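You operate a simulated robot arm through the tools that you are given. There is no shell and no other tool.

You run a simulated robot arm. Do the job below in one go: nothing can be reset, and whatever is moved stays where it is left.

## Task
Set the sealer to 160 C and seal the pack in its drawer.
Fine: switch on before you press seal; open the drawer when it is done and leave the sealer on for the next pack.

It is judged by the outcome, as a careful person would: the job done as asked, and still so three seconds after it is handed in. It fails if anything else is knocked over, pushed out of place, dropped, spilled or broken. Lids that push on must go on centred and level and be pressed home; caps that screw on are set level and turned clockwise until they are tight.

## Robot
A 6-joint arm with a three-finger gripper, fixed in place. Base frame: the origin is at the foot of the arm, x ahead of it, y to its left, z up. Units: mm, rad, N and s.
Its first joint turns from -2.897 to 2.897 rad. Payload 4.89 kg.
Tool frame: the origin (TCP) lies between the finger pads and is the grasp point; the fingertips stand 30 mm ahead of it; z points along the fingers, y is the line along which they close. Largest opening 164 mm; the body of the gripper starts 125 mm behind the TCP.
Orientation is that of the tool frame in the base frame, as [roll, pitch, yaw] about the fixed x, y, z axes, in that order (R = Rz(yaw) Ry(pitch) Rx(roll)). With the fingers straight down and closing along the base's y, the tool's x points along the base's -x, its y along +y and its z along -z.

## Interface
- The arm moves only by the tool send_rows. Its argument "increments" is a list of rows, each a list of 3 entries, a list of its own where there are three numbers: the finger opening in mm, from 0 to 164, then the shift along the base's x, y, z in mm, then the turn, a rotation vector about the base's x, y, z in rad. In form: [[gripper, [dx, dy, dz], [ax, ay, az]], ...]. A call has 1 to 20 rows; each row shifts and turns the commanded pose from where the row before left it. Rows are played at 5 a second. More than 50 mm and 0.15 rad between two rows, or a gripper value outside its range, and nothing of the call is played. A pose out of reach is approached as far as the arm can. The call stops where the force on the tool passes 40 N (or 10 N more than at its start, if that is more) or the arm is blocked; 0.2 s more then pass. The fingers move at their own pace (about 108 mm/s each) and stop on an object; they squeeze with about 45 N. The grip force told is the motor's: it shows also when the fingers shut on nothing. Time passes only in rows, and 0.2 s behind the last, so rows that do not move let the fingers close. The reply holds the time, the measured pose of the TCP, the force on the tool along the base axes, the opening and the grip force, in the units named above and with some noise, with the torque about the TCP (base axes, N m) and any sound that the robot's microphone picked up.
- Cameras (640 x 400 px; columns grow to the right, rows downward): "scene" is fixed at [398.8, -651.5, 1663.8]; the picture's right is [0.79, -0.62, 0.00], its down [-0.33, -0.42, -0.85] and it looks along [0.52, 0.66, -0.53] (base axes); focal length 344 px, centre (320, 200). "wrist" rides on the gripper at [76, -2, -152] in the tool frame; the picture's right is [0.02, 1.00, 0.00], its down [-0.88, 0.02, -0.47] and it looks along [-0.47, 0.01, 0.88] (tool axes); focal length 247 px, centre (320, 200). There is no depth. A picture from a camera that has moved, and an enlarged one, comes with that camera's place and axes in the base frame and with its lens.
- snapshot(camera): a new picture of that camera. It takes no simulated time.
- slide_trunk(by): slides the trunk up (or, below 0, down) by that many mm; the arm rides with it, the base frame stays. It gives what a move gives, with no picture.
- zoom(camera, box): a new picture of the part [left, top, right, bottom] of that camera's present view, enlarged. It takes no simulated time.
- finish_job(): hands the job in; it is judged then, once.

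Nothing tells you positions but the pictures and the camera data. Unless the task says otherwise, let go and move clear before handing in.

The tools are called as a command line: name --argument value ..., lists and objects as JSON in quotes. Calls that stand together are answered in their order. send_rows: Moves the arm, as the interface text tells. Its arguments: {"type":"object","properties":{"increments":{"type":"array","items":{"type":"array"}}},"required":["increments"]} The other tools are called the same way: slide_trunk (by) slides the trunk up or down; snapshot (camera) takes a picture; zoom (camera, box) takes an enlarged picture of a part of a camera's view; finish_job () hands the job in.

At the start:

```text
t: 0.0
ee_pos: [510.4, 32.4, 1309.7]
ee_rot: [3.141, -0.002, 3.141]
ft_force: [-0.4, 0.1, 0.1]
moment: [-0.01, 0.01, 0.01]
grip_width: 164.1
grip_force: 0.0
trunk travel left (down, up): [-175.0, 215.0]
```

scene: 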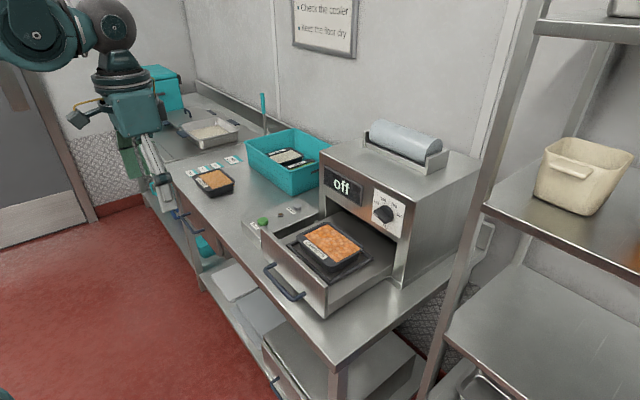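
wrist: 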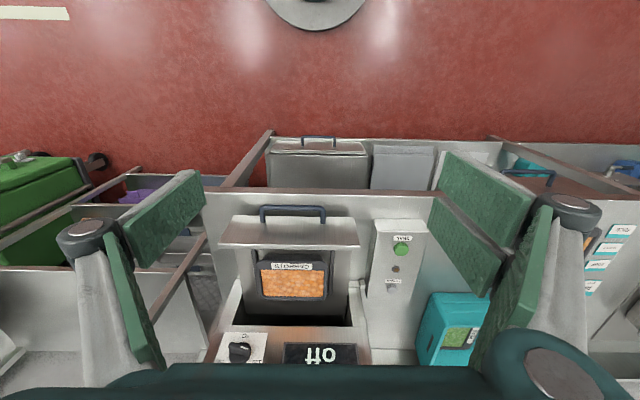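

I see a tray sealer with an open drawer holding a pack, a knob on the front, a display reading "off", and a small control box with a green button and a switch. I'll zoom in on these before moving anything.

zoom --camera "scene" --box '[240, 150, 420, 262]'

zoom --camera "scene" --box '[320, 160, 410, 216]'

zoom --camera "wrist" --box '[200, 180, 460, 380]'

zoom --camera "scene" --box '[240, 190, 330, 246]'

```text
3.56 times, centred on (330, 206) of scene
camera zoom: at [398.8, -651.5, 1663.8], right [0.79, -0.62, 0.0], down [-0.33, -0.42, -0.85], along [0.52, 0.66, -0.53], focal length 1222 px, centre (284, 179)
```

zoom: 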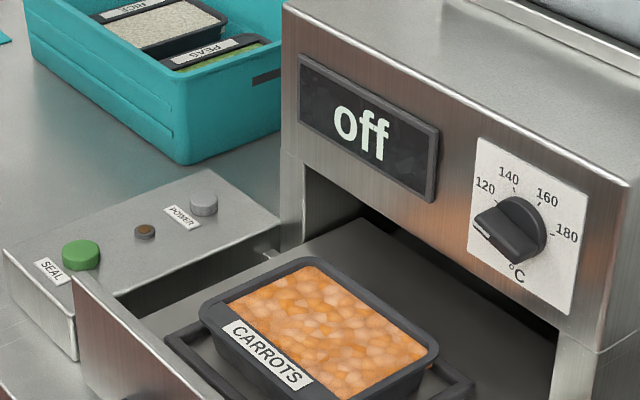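

```text
7.11 times, centred on (365, 188) of scene
camera zoom: at [398.8, -651.5, 1663.8], right [0.79, -0.62, 0.0], down [-0.33, -0.42, -0.85], along [0.52, 0.66, -0.53], focal length 2444 px, centre (0, 285)
```

zoom: 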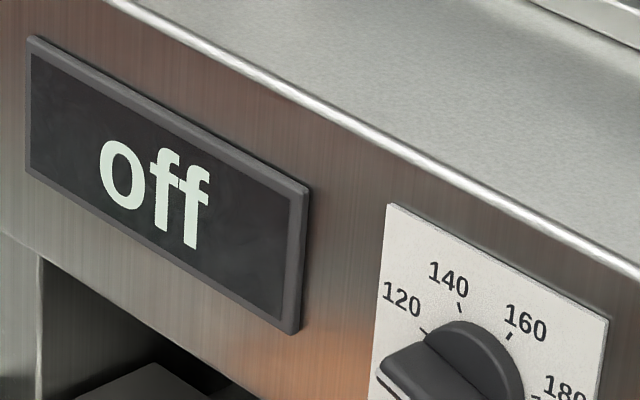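

```text
2.00 times, centred on (330, 280) of wrist
camera zoom: at [432.7, 30.3, 1460.7], right [-0.02, 1.0, 0.0], down [0.88, 0.02, 0.47], along [0.47, 0.01, -0.88], focal length 494 px, centre (300, 40)
```

zoom: 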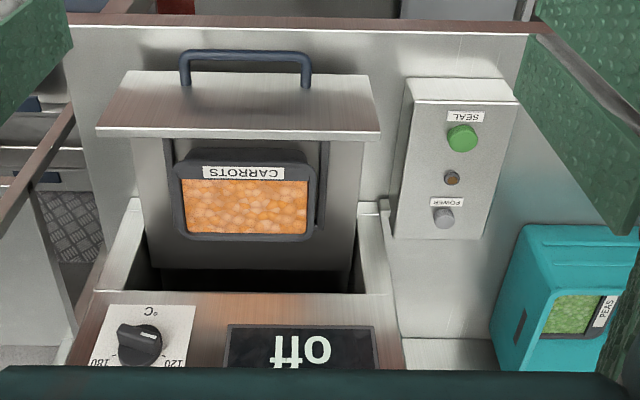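

```text
7.11 times, centred on (285, 218) of scene
camera zoom: at [398.8, -651.5, 1663.8], right [0.79, -0.62, 0.0], down [-0.33, -0.42, -0.85], along [0.52, 0.66, -0.53], focal length 2444 px, centre (569, 72)
```

zoom: 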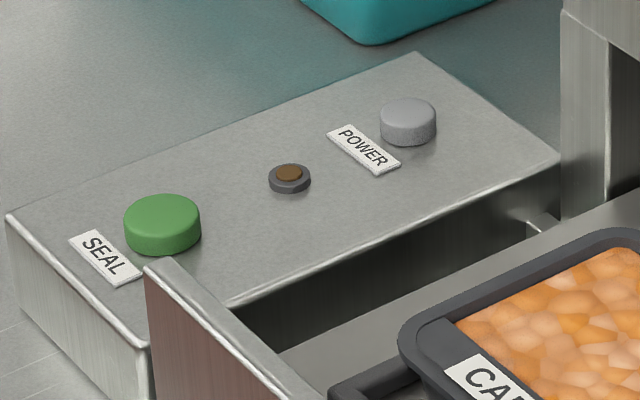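

The sealer faces the robot: knob near (1020, -145, 1120), green SEAL and grey POWER buttons on the box to the left, and the drawer pulled out with its handle near x≈757. I'll zoom in on the knob, handle and drawer for detail.

zoom --camera "scene" --box '[364, 186, 412, 240]'

zoom --camera "scene" --box '[240, 220, 400, 330]'

zoom --camera "wrist" --box '[210, 320, 300, 376]'

zoom --camera "scene" --box '[0, 0, 320, 200]'

```text
7.41 times, centred on (388, 213) of scene
camera zoom: at [398.8, -651.5, 1663.8], right [0.79, -0.62, 0.0], down [-0.33, -0.42, -0.85], along [0.52, 0.66, -0.53], focal length 2546 px, centre (-184, 104)
```

zoom: 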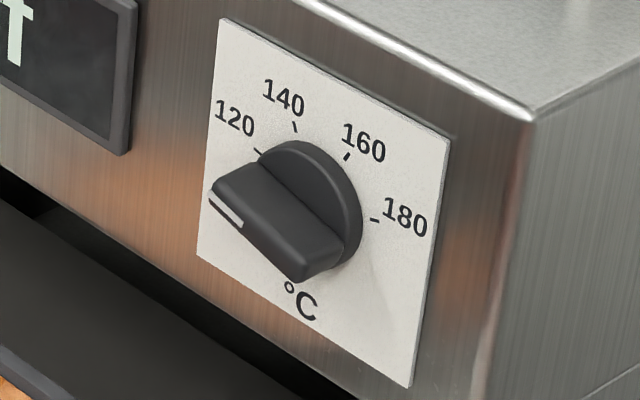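

```text
3.64 times, centred on (320, 275) of scene
camera zoom: at [398.8, -651.5, 1663.8], right [0.79, -0.62, 0.0], down [-0.33, -0.42, -0.85], along [0.52, 0.66, -0.53], focal length 1250 px, centre (320, -73)
```

zoom: 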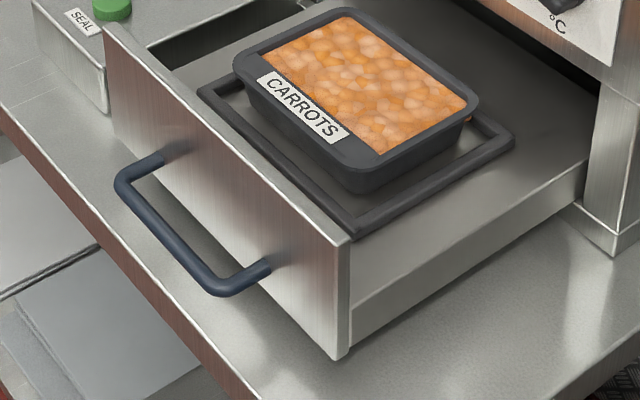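

```text
7.11 times, centred on (255, 348) of wrist
camera zoom: at [432.7, 30.3, 1460.7], right [-0.02, 1.0, 0.0], down [0.88, 0.02, 0.47], along [0.47, 0.01, -0.88], focal length 1756 px, centre (782, -852)
```

zoom: 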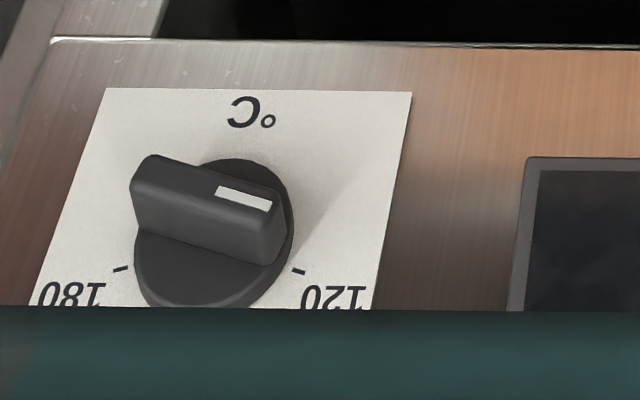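

```text
2.00 times, centred on (160, 100) of scene
camera zoom: at [398.8, -651.5, 1663.8], right [0.79, -0.62, 0.0], down [-0.33, -0.42, -0.85], along [0.52, 0.66, -0.53], focal length 687 px, centre (640, 400)
```

zoom: 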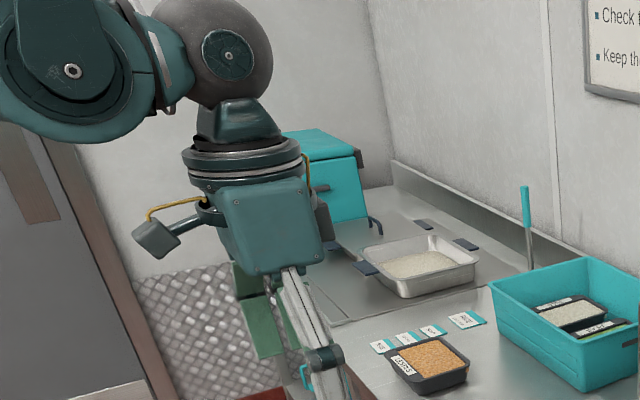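

The pointer looks to be at 120 with ticks about 50° apart, so 160 is roughly a 100° clockwise turn. POWER is near x≈1000, y≈254, beyond straight-down reach, so I'll need a tilted tool. I'll tilt the gripper forward and move left a little to get a closer view.

send_rows --increments '[[60, [10, 30, -10], [0, -0.14, 0]], [60, [10, 30, -10], [0, -0.14, 0]], [60, [10, 30, -10], [0, -0.14, 0]], [60, [10, 30, -10], [0, -0.14, 0]], [60, [10, 30, -10], [0, -0.14, 0]], [60, [0, 0, 0], [0, 0, 0]]]'

snapshot --camera "wrist"

snapshot --camera "scene"

```text
t: 1.4
ee_pos: [562.3, 183.6, 1259.2]
ee_rot: [-3.14, 0.702, -3.139]
ft_force: [0.2, 0.5, 0.2]
moment: [-0.01, 0.02, 0.0]
grip_width: 60.1
grip_force: 0.0
trunk travel left (down, up): [-175.0, 215.0]
```

```text
taken
camera wrist: at [404.4, 180.6, 1324.8], right [-0.02, 1.0, -0.01], down [0.37, 0.02, 0.93], along [0.93, 0.01, -0.37], focal length 247 px, centre (320, 200)
```

wrist: 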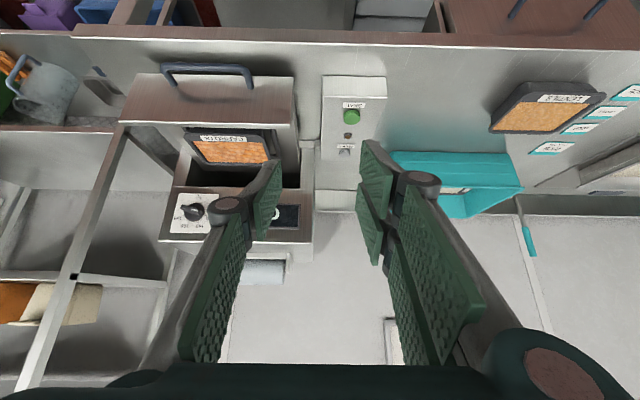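

```text
taken
```

scene: 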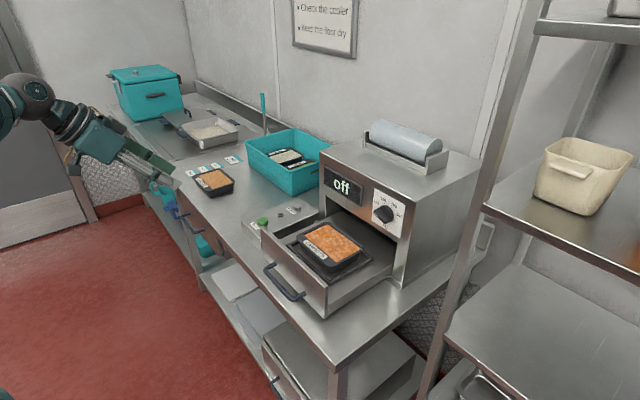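

The tilted view shows the buttons and the panel well. I'll zoom in for precise pixel positions so I can triangulate.

zoom --camera "wrist" --box '[300, 60, 410, 220]'

zoom --camera "wrist" --box '[110, 50, 320, 270]'

```text
2.50 times, centred on (355, 140) of wrist
camera zoom: at [404.4, 180.6, 1324.8], right [-0.02, 1.0, -0.01], down [0.37, 0.02, 0.93], along [0.93, 0.01, -0.37], focal length 617 px, centre (232, 350)
```

zoom: 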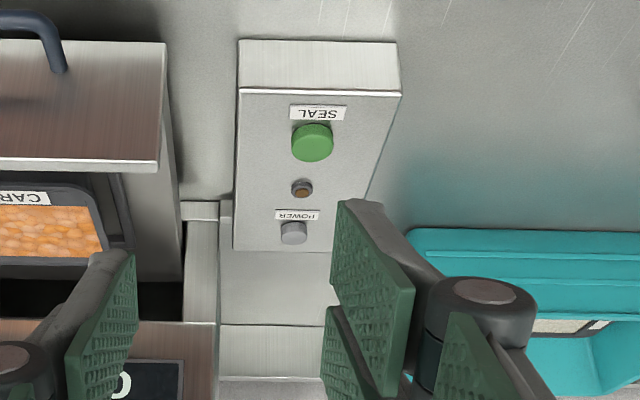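

```text
1.82 times, centred on (215, 160) of wrist
camera zoom: at [404.4, 180.6, 1324.8], right [-0.02, 1.0, -0.01], down [0.37, 0.02, 0.93], along [0.93, 0.01, -0.37], focal length 449 px, centre (511, 273)
```

zoom: 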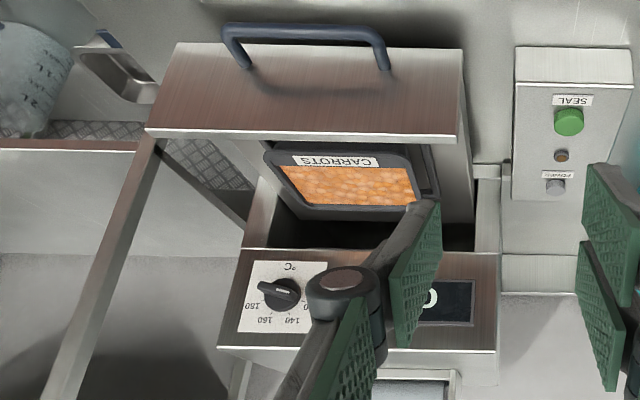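

Both wrist views put SEAL near (855, 257, 935) and POWER near (995, 252, 943), with the sealer face at x≈1030. I'll hover closer, with the fingers open out of view, to refine this.

send_rows --increments '[[164, [36, 9, -18], [0, 0.05, 0]], [164, [36, 9, -18], [0, 0.05, 0]], [164, [36, 9, -18], [0, 0.05, 0]], [164, [36, 9, -18], [0, 0.05, 0]], [164, [36, 8, -18], [0, 0.05, 0]], [164, [36, 8, -18], [0, 0, 0]], [164, [36, 8, -18], [0, 0, 0]], [164, [36, 8, -18], [0, 0, 0]], [164, [0, 0, 0], [0, 0, 0]]]'

snapshot --camera "wrist"

snapshot --camera "scene"

```text
t: 3.4
ee_pos: [849.7, 248.5, 1115.8]
ee_rot: [-3.14, 0.45, -3.141]
ft_force: [0.4, -0.2, -1.0]
moment: [-0.04, 0.06, -0.01]
grip_width: 163.8
grip_force: 0.0
trunk travel left (down, up): [-175.0, 215.0]
```

```text
taken
camera wrist: at [713.2, 247.4, 1218.0], right [-0.02, 1.0, -0.01], down [0.59, 0.02, 0.81], along [0.81, 0.01, -0.59], focal length 247 px, centre (320, 200)
```

wrist: 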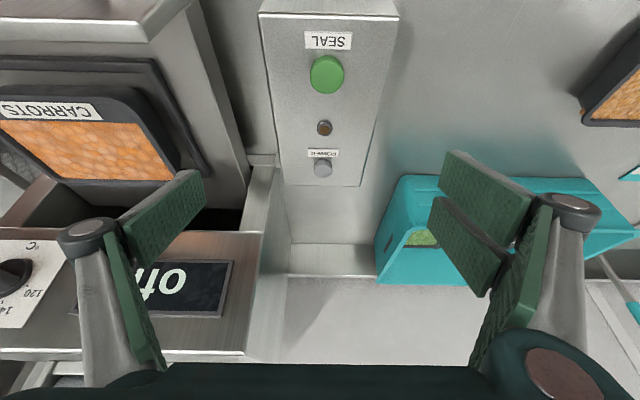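

```text
taken
```

scene: 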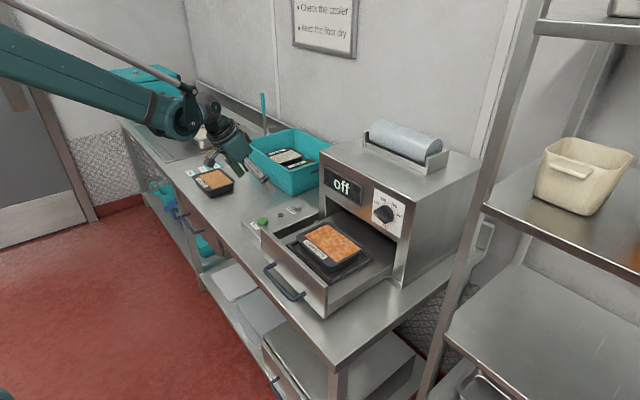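

POWER, the lamp and SEAL are all visible now. I'll zoom in for sharper pixel measurements.

zoom --camera "wrist" --box '[250, 0, 410, 200]'

zoom --camera "scene" --box '[180, 90, 280, 200]'

```text
2.00 times, centred on (330, 100) of wrist
camera zoom: at [713.2, 247.4, 1218.0], right [-0.02, 1.0, -0.01], down [0.59, 0.02, 0.81], along [0.81, 0.01, -0.59], focal length 494 px, centre (300, 400)
```

zoom: 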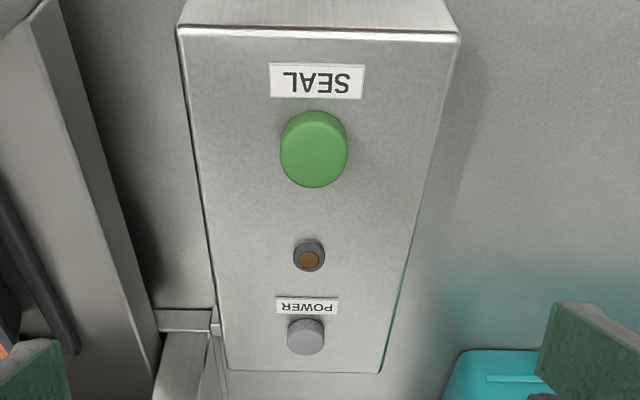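

```text
3.64 times, centred on (230, 145) of scene
camera zoom: at [398.8, -651.5, 1663.8], right [0.79, -0.62, 0.0], down [-0.33, -0.42, -0.85], along [0.52, 0.66, -0.53], focal length 1250 px, centre (647, 400)
```

zoom: 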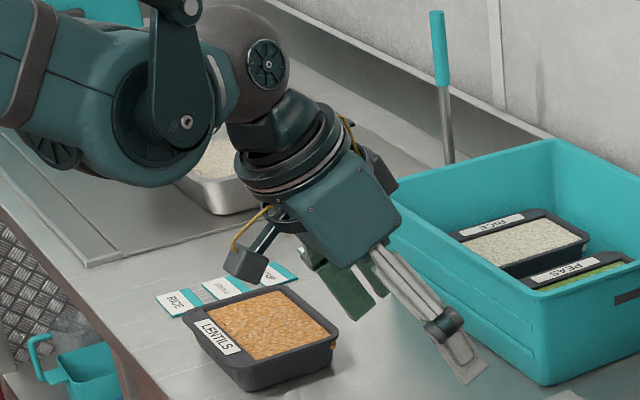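

The wrist views agree on SEAL at about (857, 256, 931) and POWER at about (1005, 254.5, 937). The scene camera reads about 12 mm high against the known fingertip position, so I'll trust the wrist. I'll move closer over POWER for one more check.

send_rows --increments '[[164, [35, 2, -5], [0, 0, 0]], [164, [35, 2, -5], [0, 0, 0]], [164, [30, 2, -5], [0, 0, 0]], [164, [0, 0, 0], [0, 0, 0]]]'

zoom --camera "wrist" --box '[220, 0, 420, 160]'

snapshot --camera "wrist"

```text
t: 4.4
ee_pos: [948.1, 257.1, 1100.1]
ee_rot: [3.142, 0.45, -3.141]
ft_force: [1.2, 0.3, -0.1]
moment: [-0.03, 0.07, 0.0]
grip_width: 164.1
grip_force: 0.1
trunk travel left (down, up): [-175.0, 215.0]
```

```text
2.50 times, centred on (320, 80) of wrist
camera zoom: at [812.6, 254.3, 1203.0], right [-0.02, 1.0, -0.01], down [0.59, 0.02, 0.81], along [0.81, 0.01, -0.59], focal length 617 px, centre (320, 500)
```

zoom: 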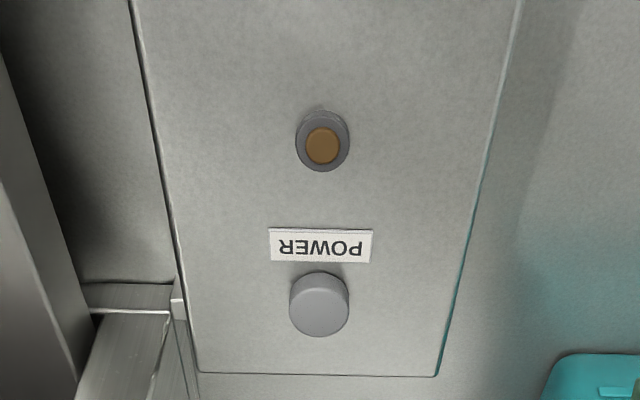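

```text
taken
camera wrist: at [812.6, 254.3, 1203.0], right [-0.02, 1.0, -0.01], down [0.59, 0.02, 0.81], along [0.81, 0.01, -0.59], focal length 247 px, centre (320, 200)
```

wrist: 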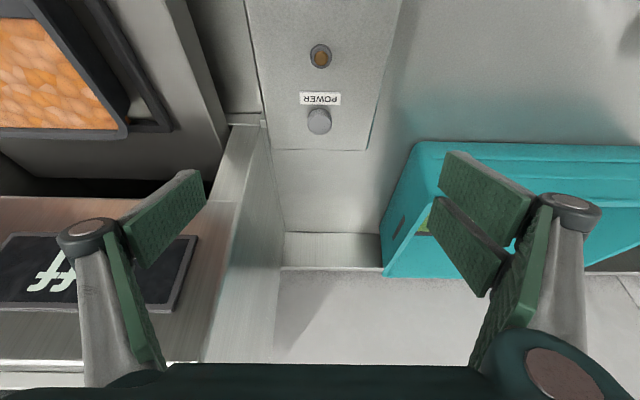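

POWER's top centre comes out near (1013, 255, 930) and is about 30 mm across. I'll close the fingers, hover above it, then descend slowly.

send_rows --increments '[[0, [21, -1, -10], [0, 0, 0]], [0, [21, -1, -20], [0, 0, 0]], [0, [21, 0, -30], [0, 0, 0]], [0, [0, 0, -30], [0, 0, 0]], [0, [0, 0, -20], [0, 0, 0]], [0, [0, 0, 0], [0, 0, 0]]]'

snapshot --camera "wrist"

zoom --camera "scene" --box '[230, 140, 350, 240]'

```text
t: 5.8
ee_pos: [1010.1, 254.3, 989.0]
ee_rot: [3.141, 0.451, 3.141]
ft_force: [0.4, 0.4, -0.5]
moment: [-0.01, 0.01, 0.01]
grip_width: 0.0
grip_force: 44.3
trunk travel left (down, up): [-175.0, 215.0]
```

```text
taken
camera wrist: at [874.2, 252.1, 1091.8], right [-0.02, 1.0, -0.01], down [0.59, 0.02, 0.81], along [0.81, 0.01, -0.59], focal length 247 px, centre (320, 200)
```

wrist: 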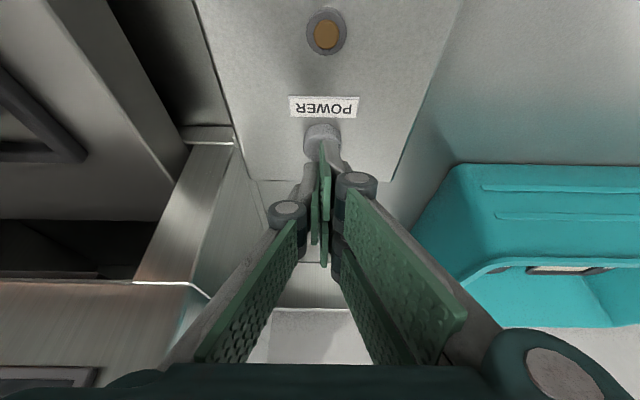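

```text
4.00 times, centred on (290, 190) of scene
camera zoom: at [398.8, -651.5, 1663.8], right [0.79, -0.62, 0.0], down [-0.33, -0.42, -0.85], along [0.52, 0.66, -0.53], focal length 1375 px, centre (440, 240)
```

zoom: 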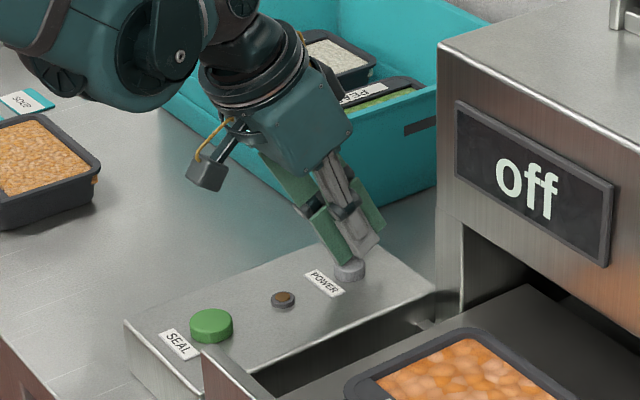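

The fingertips hang right over the POWER button, about 26 mm above it. I'll descend in small steps until it clicks.

send_rows --increments '[[0, [0, 0, -15], [0, 0, 0]], [0, [0, 0, -5], [0, 0, 0]], [0, [0, 0, -3], [0, 0, 0]], [0, [0, 0, -2], [0, 0, 0]], [0, [0, 0, -2], [0, 0, 0]], [0, [0, 0, -2], [0, 0, 0]]]'

zoom --camera "scene" --box '[230, 140, 350, 240]'

```text
t: 6.3
ee_pos: [1007.2, 253.2, 983.7]
ee_rot: [3.141, 0.456, -3.14]
ft_force: [-6.8, -2.6, 39.6]
moment: [-1.11, 2.23, -0.33]
grip_width: 0.0
grip_force: 44.9
trunk travel left (down, up): [-175.0, 215.0]
heard: click
stopped in row 2: the force on the tool passed its limit at 259 N (the readings are from after the stop); the commanded pose is now the measured one
```

```text
4.00 times, centred on (290, 190) of scene
camera zoom: at [398.8, -651.5, 1663.8], right [0.79, -0.62, 0.0], down [-0.33, -0.42, -0.85], along [0.52, 0.66, -0.53], focal length 1375 px, centre (440, 240)
```

zoom: 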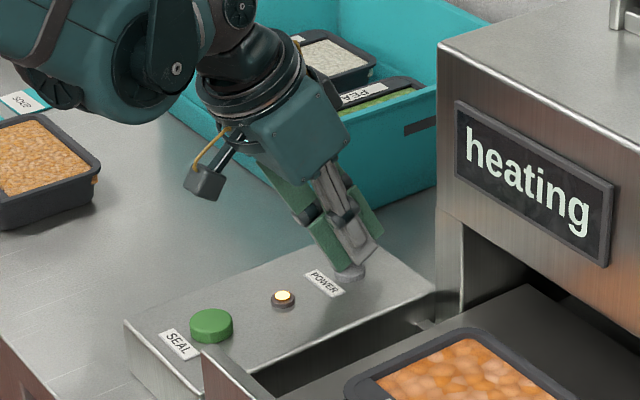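

POWER clicked, the lamp lit and the display reads "heating". Contact came higher than the wrist estimate, so the scene heights are closer to true. I'll lift straight up and clear.

send_rows --increments '[[0, [0, 0, 15], [0, 0, 0]], [0, [0, 0, 30], [0, 0, 0]], [0, [-10, 0, 40], [0, 0, 0]], [0, [-40, 0, 30], [0, 0, 0]], [0, [0, 0, 0], [0, 0, 0]]]'

zoom --camera "scene" --box '[230, 140, 430, 270]'

```text
t: 7.5
ee_pos: [959.6, 250.6, 1092.7]
ee_rot: [-3.142, 0.454, -3.14]
ft_force: [-0.8, 0.4, 0.5]
moment: [0.06, -0.05, 0.03]
grip_width: 0.1
grip_force: 44.8
trunk travel left (down, up): [-175.0, 215.0]
```

```text
3.08 times, centred on (330, 205) of scene
camera zoom: at [398.8, -651.5, 1663.8], right [0.79, -0.62, 0.0], down [-0.33, -0.42, -0.85], along [0.52, 0.66, -0.53], focal length 1058 px, centre (289, 185)
```

zoom: 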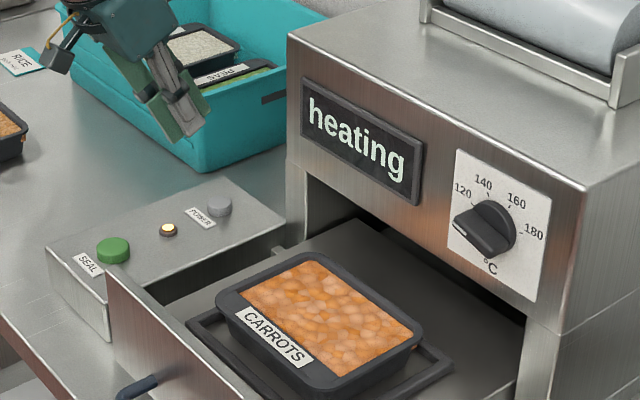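

The machine is on and the button box reads consistently. Now the knob: I'll retreat and swing across to y≈-148 while tilting the gripper to horizontal, pointing at the panel.

send_rows --increments '[[60, [-32, -20, 11], [0, -0.093, 0]], [60, [-32, -20, 11], [0, -0.093, 0]], [60, [-32, -20, 11], [0, -0.093, 0]], [60, [-32, -20, 11], [0, -0.093, 0]], [60, [-32, -20, 11], [0, -0.093, 0]], [60, [3, -42, -3], [0, -0.093, 0]], [60, [3, -42, -3], [0, -0.093, 0]], [60, [3, -42, -3], [0, -0.093, 0]], [60, [3, -42, -3], [0, -0.093, 0]], [60, [3, -42, -3], [0, -0.093, 0]], [60, [3, -42, -3], [0, -0.093, 0]], [60, [2, -46, -3], [0, -0.094, 0]], [60, [0, 0, 0], [0, 0, 0]]]'

snapshot --camera "wrist"

snapshot --camera "scene"

```text
t: 10.3
ee_pos: [821.8, -144.0, 1125.3]
ee_rot: [1.242, 1.57, 1.24]
ft_force: [0.2, -0.6, -0.4]
moment: [-0.01, -0.03, -0.03]
grip_width: 60.1
grip_force: 0.1
trunk travel left (down, up): [-175.0, 215.0]
```

```text
taken
camera wrist: at [668.2, -146.1, 1047.2], right [0.0, 1.0, -0.02], down [-0.47, 0.02, 0.88], along [0.88, 0.01, 0.47], focal length 247 px, centre (320, 200)
```

wrist: 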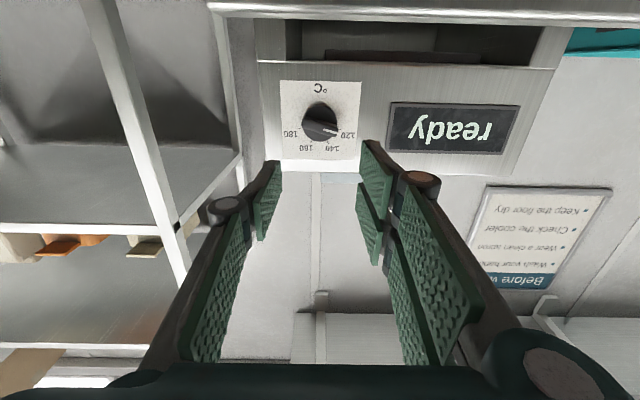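

```text
taken
```

scene: 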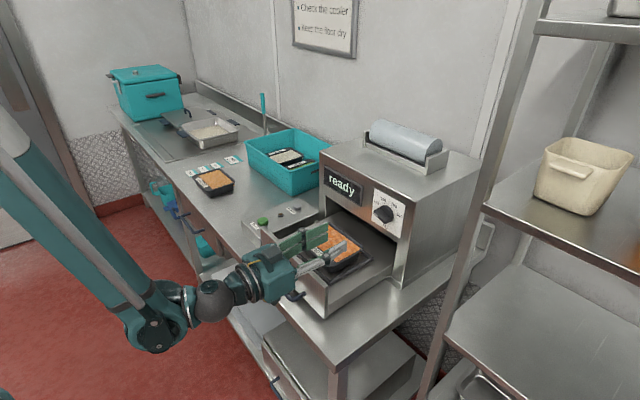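

The display now reads "ready" at the current, lower setting. I have a nearly frontal view of the knob and will zoom in to read the pointer angle.

zoom --camera "wrist" --box '[270, 70, 370, 180]'

zoom --camera "scene" --box '[240, 180, 420, 320]'

```text
3.64 times, centred on (320, 125) of wrist
camera zoom: at [668.2, -146.1, 1047.2], right [0.0, 1.0, -0.02], down [-0.47, 0.02, 0.88], along [0.88, 0.01, 0.47], focal length 898 px, centre (320, 473)
```

zoom: 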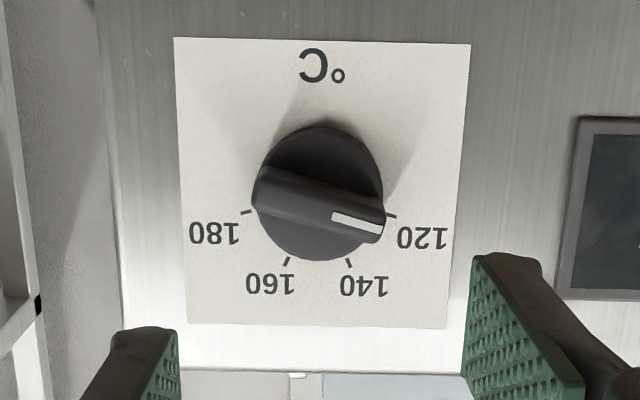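

```text
2.86 times, centred on (330, 250) of scene
camera zoom: at [398.8, -651.5, 1663.8], right [0.79, -0.62, 0.0], down [-0.33, -0.42, -0.85], along [0.52, 0.66, -0.53], focal length 982 px, centre (291, 57)
```

zoom: 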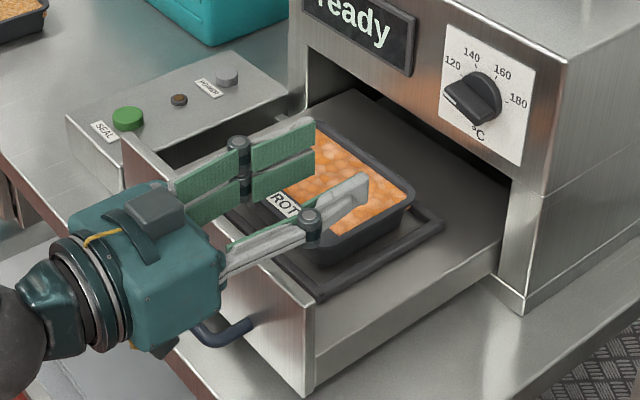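

The pointer is clearly at 120, with its ridge tilted about 15° up-left. I place the knob axis at about (y -145.4, z 1121.5), plate at x≈1037 and ridge front at x≈1005. I'll roll the gripper by -75° so the fingers straddle the ridge, then check the view.

send_rows --increments '[[60, [10, 0, 0], [-0.1454, 0, 0]], [60, [10, 0, 0], [-0.1454, 0, 0]], [60, [10, 0, 0], [-0.1454, 0, 0]], [60, [10, 0, 0], [-0.1454, 0, 0]], [60, [10, 0, 0], [-0.1454, 0, 0]], [60, [10, 0, 0], [-0.1454, 0, 0]], [60, [10, -1, -1], [-0.1454, 0, 0]], [60, [10, 0, -1], [-0.1454, 0, 0]], [60, [10, 0, -1], [-0.1458, 0, 0]], [60, [0, 0, 0], [0, 0, 0]]]'

snapshot --camera "wrist"

zoom --camera "scene" --box '[240, 160, 440, 300]'

```text
t: 12.5
ee_pos: [910.2, -145.5, 1122.2]
ee_rot: [-1.571, 0.26, -1.571]
ft_force: [-0.8, 0.8, 0.6]
moment: [-0.02, -0.01, 0.03]
grip_width: 60.3
grip_force: 0.0
trunk travel left (down, up): [-175.0, 215.0]
```

```text
taken
camera wrist: at [756.7, -220.3, 1103.9], right [0.0, 0.24, -0.97], down [-0.47, 0.86, 0.21], along [0.88, 0.46, 0.11], focal length 247 px, centre (320, 200)
```

wrist: 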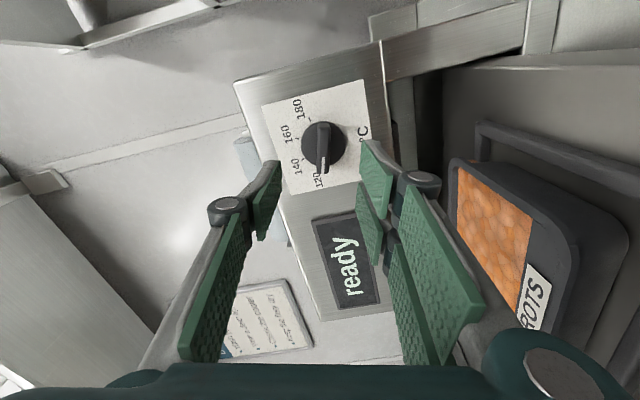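

```text
2.86 times, centred on (340, 230) of scene
camera zoom: at [398.8, -651.5, 1663.8], right [0.79, -0.62, 0.0], down [-0.33, -0.42, -0.85], along [0.52, 0.66, -0.53], focal length 982 px, centre (263, 114)
```

zoom: 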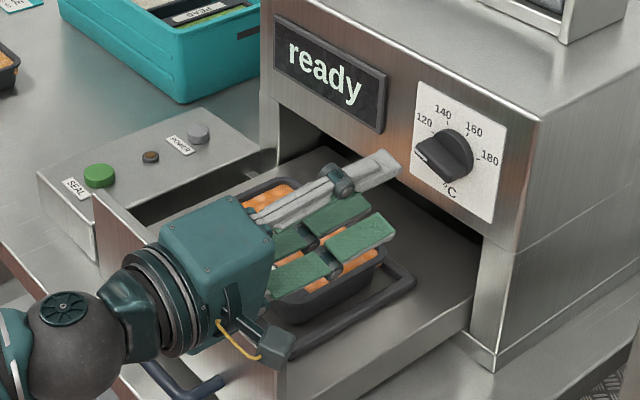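

The ridge sits midway between the open fingers and lines up with them. I'll advance toward the knob in decreasing steps.

send_rows --increments '[[60, [25, 0, 0], [0, 0, 0]], [60, [20, 0, 0], [0, 0, 0]], [60, [12, 0, 0], [0, 0, 0]], [60, [8, 0, -0.5], [0, 0, 0]], [60, [4, 0, 0], [0, 0, 0]], [60, [0, 0, 0], [0, 0, 0]]]'

zoom --camera "wrist" --box '[240, 90, 400, 240]'

zoom --camera "scene" --box '[330, 170, 430, 250]'

```text
t: 13.9
ee_pos: [978.3, -146.5, 1122.6]
ee_rot: [-1.574, 0.262, -1.571]
ft_force: [-0.1, -0.3, 0.1]
moment: [-0.01, 0.01, -0.01]
grip_width: 60.0
grip_force: 0.0
trunk travel left (down, up): [-175.0, 215.0]
```

```text
2.67 times, centred on (320, 165) of wrist
camera zoom: at [825.9, -220.6, 1103.6], right [0.0, 0.24, -0.97], down [-0.47, 0.86, 0.21], along [0.88, 0.46, 0.11], focal length 659 px, centre (320, 293)
```

zoom: 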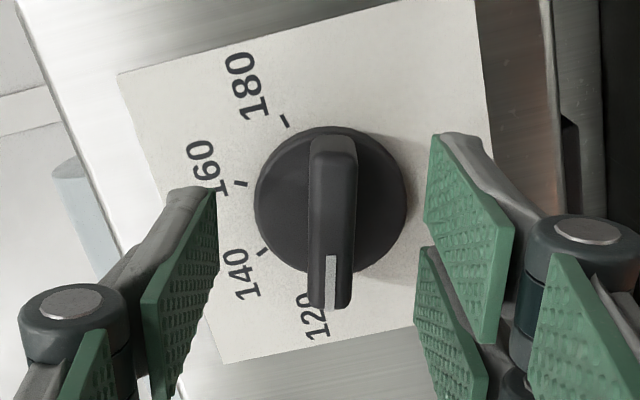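

```text
5.00 times, centred on (380, 210) of scene
camera zoom: at [398.8, -651.5, 1663.8], right [0.79, -0.62, 0.0], down [-0.33, -0.42, -0.85], along [0.52, 0.66, -0.53], focal length 1718 px, centre (20, 150)
```

zoom: 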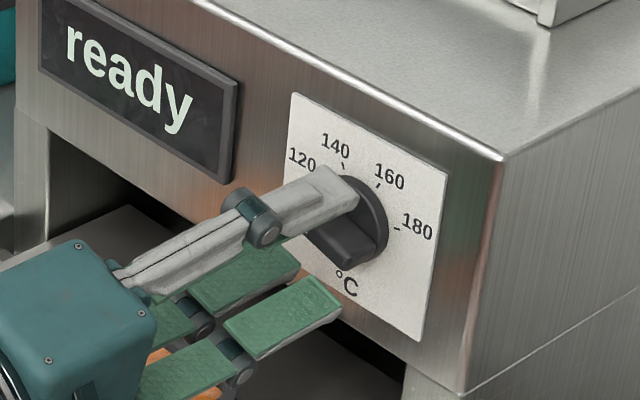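

The fingers straddle the ridge; it sits about 2.7 mm toward the lower finger. I'll correct that, advance 6 mm, and close slowly onto the ridge.

send_rows --increments '[[60, [0, 0.7, -2.7], [0, 0, 0]], [60, [3, 0, 0], [0, 0, 0]], [60, [3, 0, 0], [0, 0, 0]], [40, [0, 0, 0], [0, 0, 0]], [30, [0, 0, 0], [0, 0, 0]], [24, [0, 0, 0], [0, 0, 0]]]'

zoom --camera "wrist" --box '[240, 90, 400, 240]'

zoom --camera "scene" --box '[330, 170, 430, 250]'

```text
t: 15.3
ee_pos: [985.7, -145.7, 1121.3]
ee_rot: [-1.572, 0.262, -1.57]
ft_force: [-0.3, -0.2, 0.0]
moment: [0.02, -0.02, -0.02]
grip_width: 24.3
grip_force: 0.1
trunk travel left (down, up): [-175.0, 215.0]
```

```text
2.67 times, centred on (320, 165) of wrist
camera zoom: at [833.0, -219.4, 1100.6], right [0.0, 0.24, -0.97], down [-0.47, 0.86, 0.21], along [0.88, 0.46, 0.11], focal length 659 px, centre (320, 293)
```

zoom: 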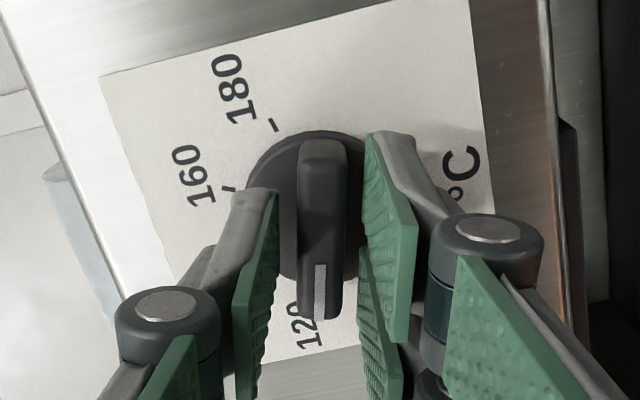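

```text
5.00 times, centred on (380, 210) of scene
camera zoom: at [398.8, -651.5, 1663.8], right [0.79, -0.62, 0.0], down [-0.33, -0.42, -0.85], along [0.52, 0.66, -0.53], focal length 1718 px, centre (20, 150)
```

zoom: 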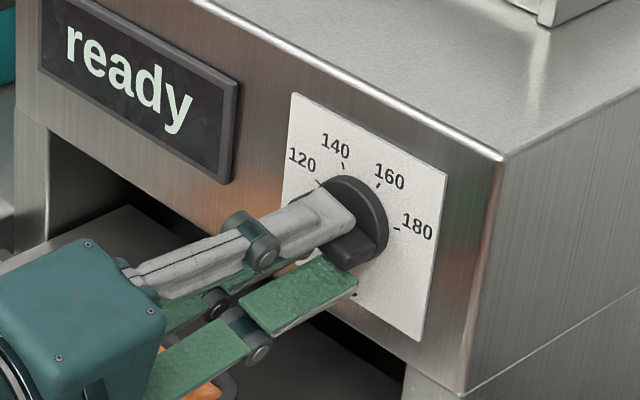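

The ridge is now centred between the fingertips with them overlapping its sides. I'll close to grip.

send_rows --increments '[[18, [1.5, 0, 0], [0, 0, 0]], [12, [0, 0, 0], [0, 0, 0]], [5, [0, 0, 0], [0, 0, 0]], [5, [0, 0, 0], [0, 0, 0]]]'

zoom --camera "wrist" --box '[240, 90, 400, 240]'

```text
t: 16.3
ee_pos: [989.0, -144.5, 1119.0]
ee_rot: [-1.573, 0.261, -1.571]
ft_force: [-7.7, 1.6, -11.2]
moment: [0.05, 0.35, -0.05]
grip_width: 13.9
grip_force: 44.8
trunk travel left (down, up): [-175.0, 215.0]
```

```text
2.67 times, centred on (320, 165) of wrist
camera zoom: at [834.3, -218.9, 1100.4], right [0.0, 0.24, -0.97], down [-0.47, 0.86, 0.21], along [0.88, 0.46, 0.11], focal length 659 px, centre (320, 293)
```

zoom: 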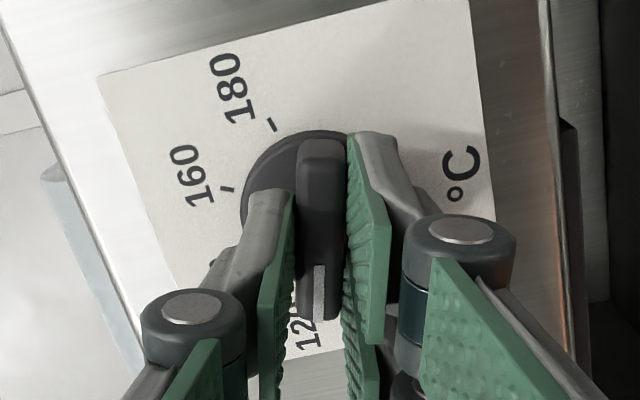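

The ridge is firmly gripped at 14 mm. I'll relieve the small side load and turn clockwise (+x) about 50° first, then check the display.

send_rows --increments '[[5, [-1, 0, -0.8], [0, 0, 0]], [5, [0, 0, 0], [0.1, 0, 0]], [5, [0, 0, 0], [0.1, 0, 0]], [5, [0, 0, 0], [0.1, 0, 0]], [5, [0, 0, 0], [0.1, 0, 0]], [5, [0, 0, 0], [0.1, 0, 0]], [5, [0, 0, 0], [0.1, 0, 0]], [5, [0, 0, 0], [0.1, 0, 0]], [5, [0, 0, 0], [0.1, 0, 0]], [5, [0, 0, 0], [0.073, 0, 0]]]'

zoom --camera "scene" --box '[310, 150, 430, 250]'

snapshot --camera "wrist"

```text
t: 17.3
ee_pos: [988.2, -143.6, 1120.3]
ee_rot: [-1.57, 0.526, -1.572]
ft_force: [8.0, -1.3, 14.3]
moment: [-0.01, -0.54, 0.27]
grip_width: 13.9
grip_force: 44.8
trunk travel left (down, up): [-175.0, 215.0]
stopped in row 4: the force on the tool passed its limit at 43 N (the readings are from after the stop); the commanded pose is now the measured one
```

```text
4.00 times, centred on (370, 200) of scene
camera zoom: at [398.8, -651.5, 1663.8], right [0.79, -0.62, 0.0], down [-0.33, -0.42, -0.85], along [0.52, 0.66, -0.53], focal length 1375 px, centre (120, 200)
```

zoom: 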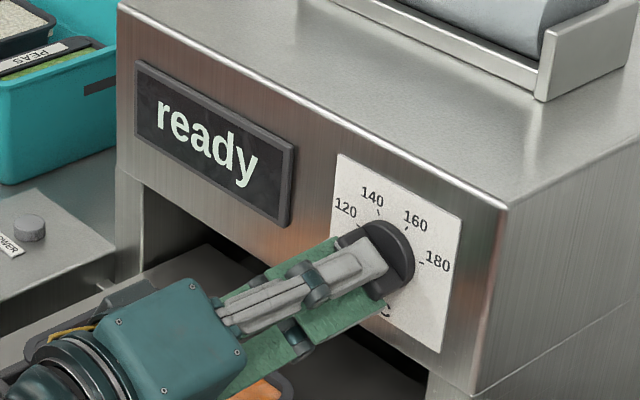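

```text
taken
camera wrist: at [834.2, -211.4, 1081.5], right [0.0, 0.48, -0.87], down [-0.47, 0.77, 0.43], along [0.88, 0.41, 0.23], focal length 247 px, centre (320, 200)
```

wrist: 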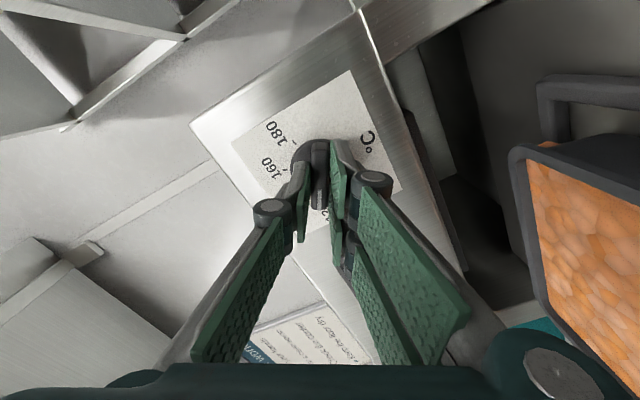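

The knob turned with the gripper about 15°, and the stop came from side load caused by the tool being slightly off-axis. I'll shift along the reaction force to relieve it and read the force.

send_rows --increments '[[5, [0, -0.7, 0.5], [0, 0, 0]], [5, [0, 0, 0], [0, 0, 0]]]'

```text
t: 17.9
ee_pos: [987.8, -144.5, 1120.7]
ee_rot: [-1.572, 0.526, -1.572]
ft_force: [3.4, 6.4, 3.4]
moment: [0.0, -0.01, -0.01]
grip_width: 13.8
grip_force: 44.8
trunk travel left (down, up): [-175.0, 215.0]
```

The load is nearly gone after that 0.9 mm shift, so stiffness is about 15–20 N/mm. I'll keep turning in small increments, correcting the side load as I go.

send_rows --increments '[[5, [0, 0, 0], [0.08, 0, 0]], [5, [0, 0, 0], [0.08, 0, 0]], [5, [0, 0, 0], [0, 0, 0]]]'

```text
t: 18.7
ee_pos: [988.0, -144.5, 1119.7]
ee_rot: [-1.572, 0.689, -1.572]
ft_force: [1.1, 5.6, -1.3]
moment: [0.01, -0.17, 0.39]
grip_width: 13.6
grip_force: 45.2
trunk travel left (down, up): [-175.0, 215.0]
```

Side load stays small (about 5 N). Continuing the turn.

send_rows --increments '[[5, [0, 0.2, -0.2], [0.08, 0, 0]], [5, [0, 0, 0], [0.08, 0, 0]], [5, [0, 0, 0], [0.08, 0, 0]], [5, [0, 0, 0], [0, 0, 0]]]'

```text
t: 19.7
ee_pos: [987.3, -145.2, 1120.0]
ee_rot: [-1.572, 0.926, -1.573]
ft_force: [0.0, 7.5, 0.0]
moment: [0.03, -0.07, 0.25]
grip_width: 13.9
grip_force: 45.0
trunk travel left (down, up): [-175.0, 215.0]
```

Still a light load, pushing the tool toward +y; I'll follow it by 0.4 mm and keep turning.

send_rows --increments '[[5, [0, 0.4, 0], [0.08, 0, 0]], [5, [0, 0, 0], [0.08, 0, 0]], [5, [0, 0, 0], [0.08, 0, 0]], [5, [0, 0, 0], [0, 0, 0]]]'

zoom --camera "scene" --box '[310, 150, 430, 250]'

```text
t: 20.7
ee_pos: [987.1, -144.6, 1120.7]
ee_rot: [-1.574, 1.166, -1.572]
ft_force: [11.3, -0.1, 14.4]
moment: [-0.03, -0.03, -0.17]
grip_width: 13.8
grip_force: 45.0
trunk travel left (down, up): [-175.0, 215.0]
```

```text
4.00 times, centred on (370, 200) of scene
camera zoom: at [398.8, -651.5, 1663.8], right [0.79, -0.62, 0.0], down [-0.33, -0.42, -0.85], along [0.52, 0.66, -0.53], focal length 1375 px, centre (120, 200)
```

zoom: 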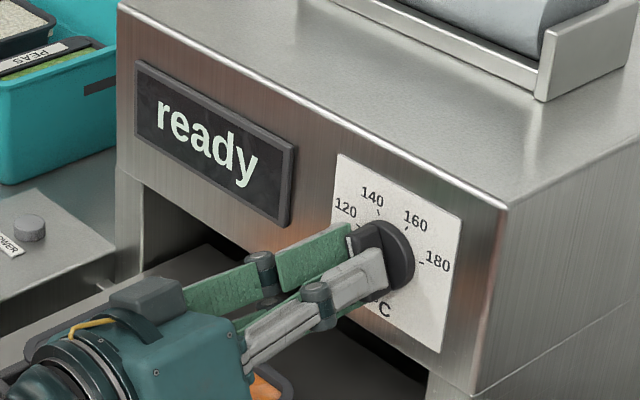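

The pointer is now around 140 and the grip is holding. I'll relieve the small load and continue toward 160.

send_rows --increments '[[5, [0.4, 0, 0.6], [0.08, 0, 0]], [5, [0, 0, 0], [0.08, 0, 0]], [5, [0, 0, 0], [0.08, 0, 0]], [5, [0, 0, 0], [0, 0, 0]]]'

```text
t: 21.7
ee_pos: [987.3, -145.1, 1119.6]
ee_rot: [-1.58, 1.406, -1.577]
ft_force: [-16.0, 1.0, -15.7]
moment: [0.01, 0.44, 0.0]
grip_width: 13.9
grip_force: 44.8
trunk travel left (down, up): [-175.0, 215.0]
```

send_rows --increments '[[5, [-0.2, 0, -0.3], [0.08, 0, 0]], [5, [0, 0, 0], [0.08, 0, 0]], [5, [0, 0, 0], [0.08, 0, 0]], [5, [0, 0, 0], [0, 0, 0]]]'

zoom --camera "scene" --box '[310, 150, 430, 250]'

snapshot --camera "wrist"

```text
t: 22.7
ee_pos: [987.1, -144.0, 1119.9]
ee_rot: [1.583, 1.495, 1.583]
ft_force: [-15.4, -3.0, -8.9]
moment: [-0.04, 0.31, -0.06]
grip_width: 13.6
grip_force: 45.5
trunk travel left (down, up): [-175.0, 215.0]
```

```text
4.00 times, centred on (370, 200) of scene
camera zoom: at [398.8, -651.5, 1663.8], right [0.79, -0.62, 0.0], down [-0.33, -0.42, -0.85], along [0.52, 0.66, -0.53], focal length 1375 px, centre (120, 200)
```

zoom: 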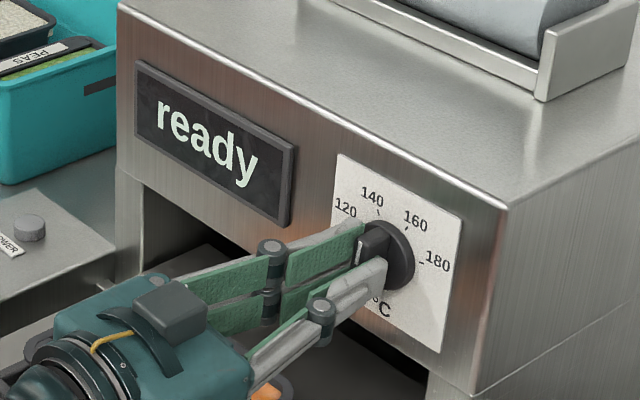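

```text
taken
camera wrist: at [834.2, -140.7, 1042.3], right [0.0, 1.0, 0.05], down [-0.47, -0.05, 0.88], along [0.88, -0.03, 0.47], focal length 247 px, centre (320, 200)
```

wrist: 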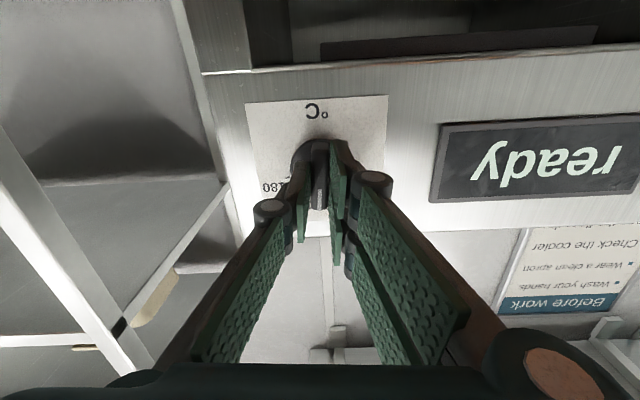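

The pointer is now just past vertical; about 21° more brings it to 160. Relieving the slight push and continuing.

send_rows --increments '[[5, [-0.4, 0, -0.3], [0.07, 0, 0]], [5, [0, 0, 0], [0.07, 0, 0]], [5, [0, 0, 0], [0.07, 0, 0]], [5, [0, 0, 0], [0, 0, 0]]]'

zoom --camera "scene" --box '[364, 186, 412, 240]'

```text
t: 23.7
ee_pos: [987.8, -144.5, 1119.0]
ee_rot: [1.574, 1.285, 1.575]
ft_force: [0.0, -6.0, 4.1]
moment: [-0.01, -0.2, -0.19]
grip_width: 14.1
grip_force: 44.9
trunk travel left (down, up): [-175.0, 215.0]
```

```text
7.41 times, centred on (388, 213) of scene
camera zoom: at [398.8, -651.5, 1663.8], right [0.79, -0.62, 0.0], down [-0.33, -0.42, -0.85], along [0.52, 0.66, -0.53], focal length 2546 px, centre (-184, 104)
```

zoom: 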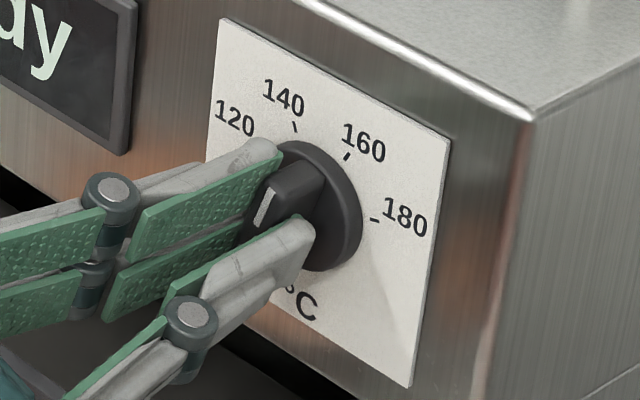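

The pointer is about 9° short of 160 by the gripper angle. I'll turn the last bit.

send_rows --increments '[[5, [0, -0.2, 0.1], [0.05, 0, 0]], [5, [0, 0, 0], [0.05, 0, 0]], [5, [0, 0, 0], [0.05, 0, 0]], [5, [0, 0, 0], [0, 0, 0]]]'

zoom --camera "scene" --box '[364, 186, 412, 240]'

zoom --camera "wrist" --box '[240, 90, 400, 240]'

```text
t: 24.7
ee_pos: [988.1, -144.5, 1120.0]
ee_rot: [1.573, 1.135, 1.575]
ft_force: [15.5, -3.6, 15.3]
moment: [-0.01, -0.24, -0.09]
grip_width: 13.9
grip_force: 45.3
trunk travel left (down, up): [-175.0, 215.0]
```

```text
7.41 times, centred on (388, 213) of scene
camera zoom: at [398.8, -651.5, 1663.8], right [0.79, -0.62, 0.0], down [-0.33, -0.42, -0.85], along [0.52, 0.66, -0.53], focal length 2546 px, centre (-184, 104)
```

zoom: 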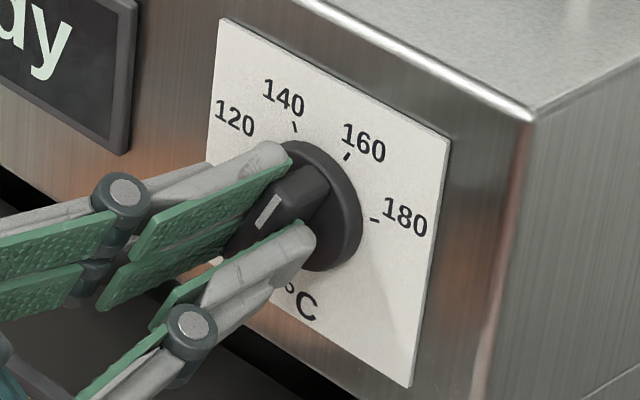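

```text
2.67 times, centred on (320, 165) of wrist
camera zoom: at [834.2, -114.3, 1048.7], right [0.0, 0.92, 0.4], down [-0.47, -0.36, 0.81], along [0.88, -0.19, 0.43], focal length 659 px, centre (320, 293)
```

zoom: 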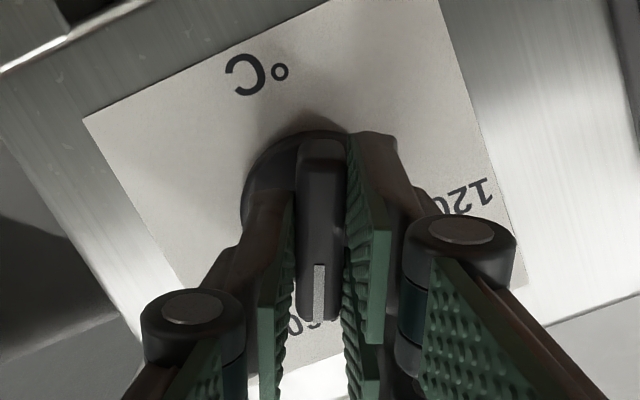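

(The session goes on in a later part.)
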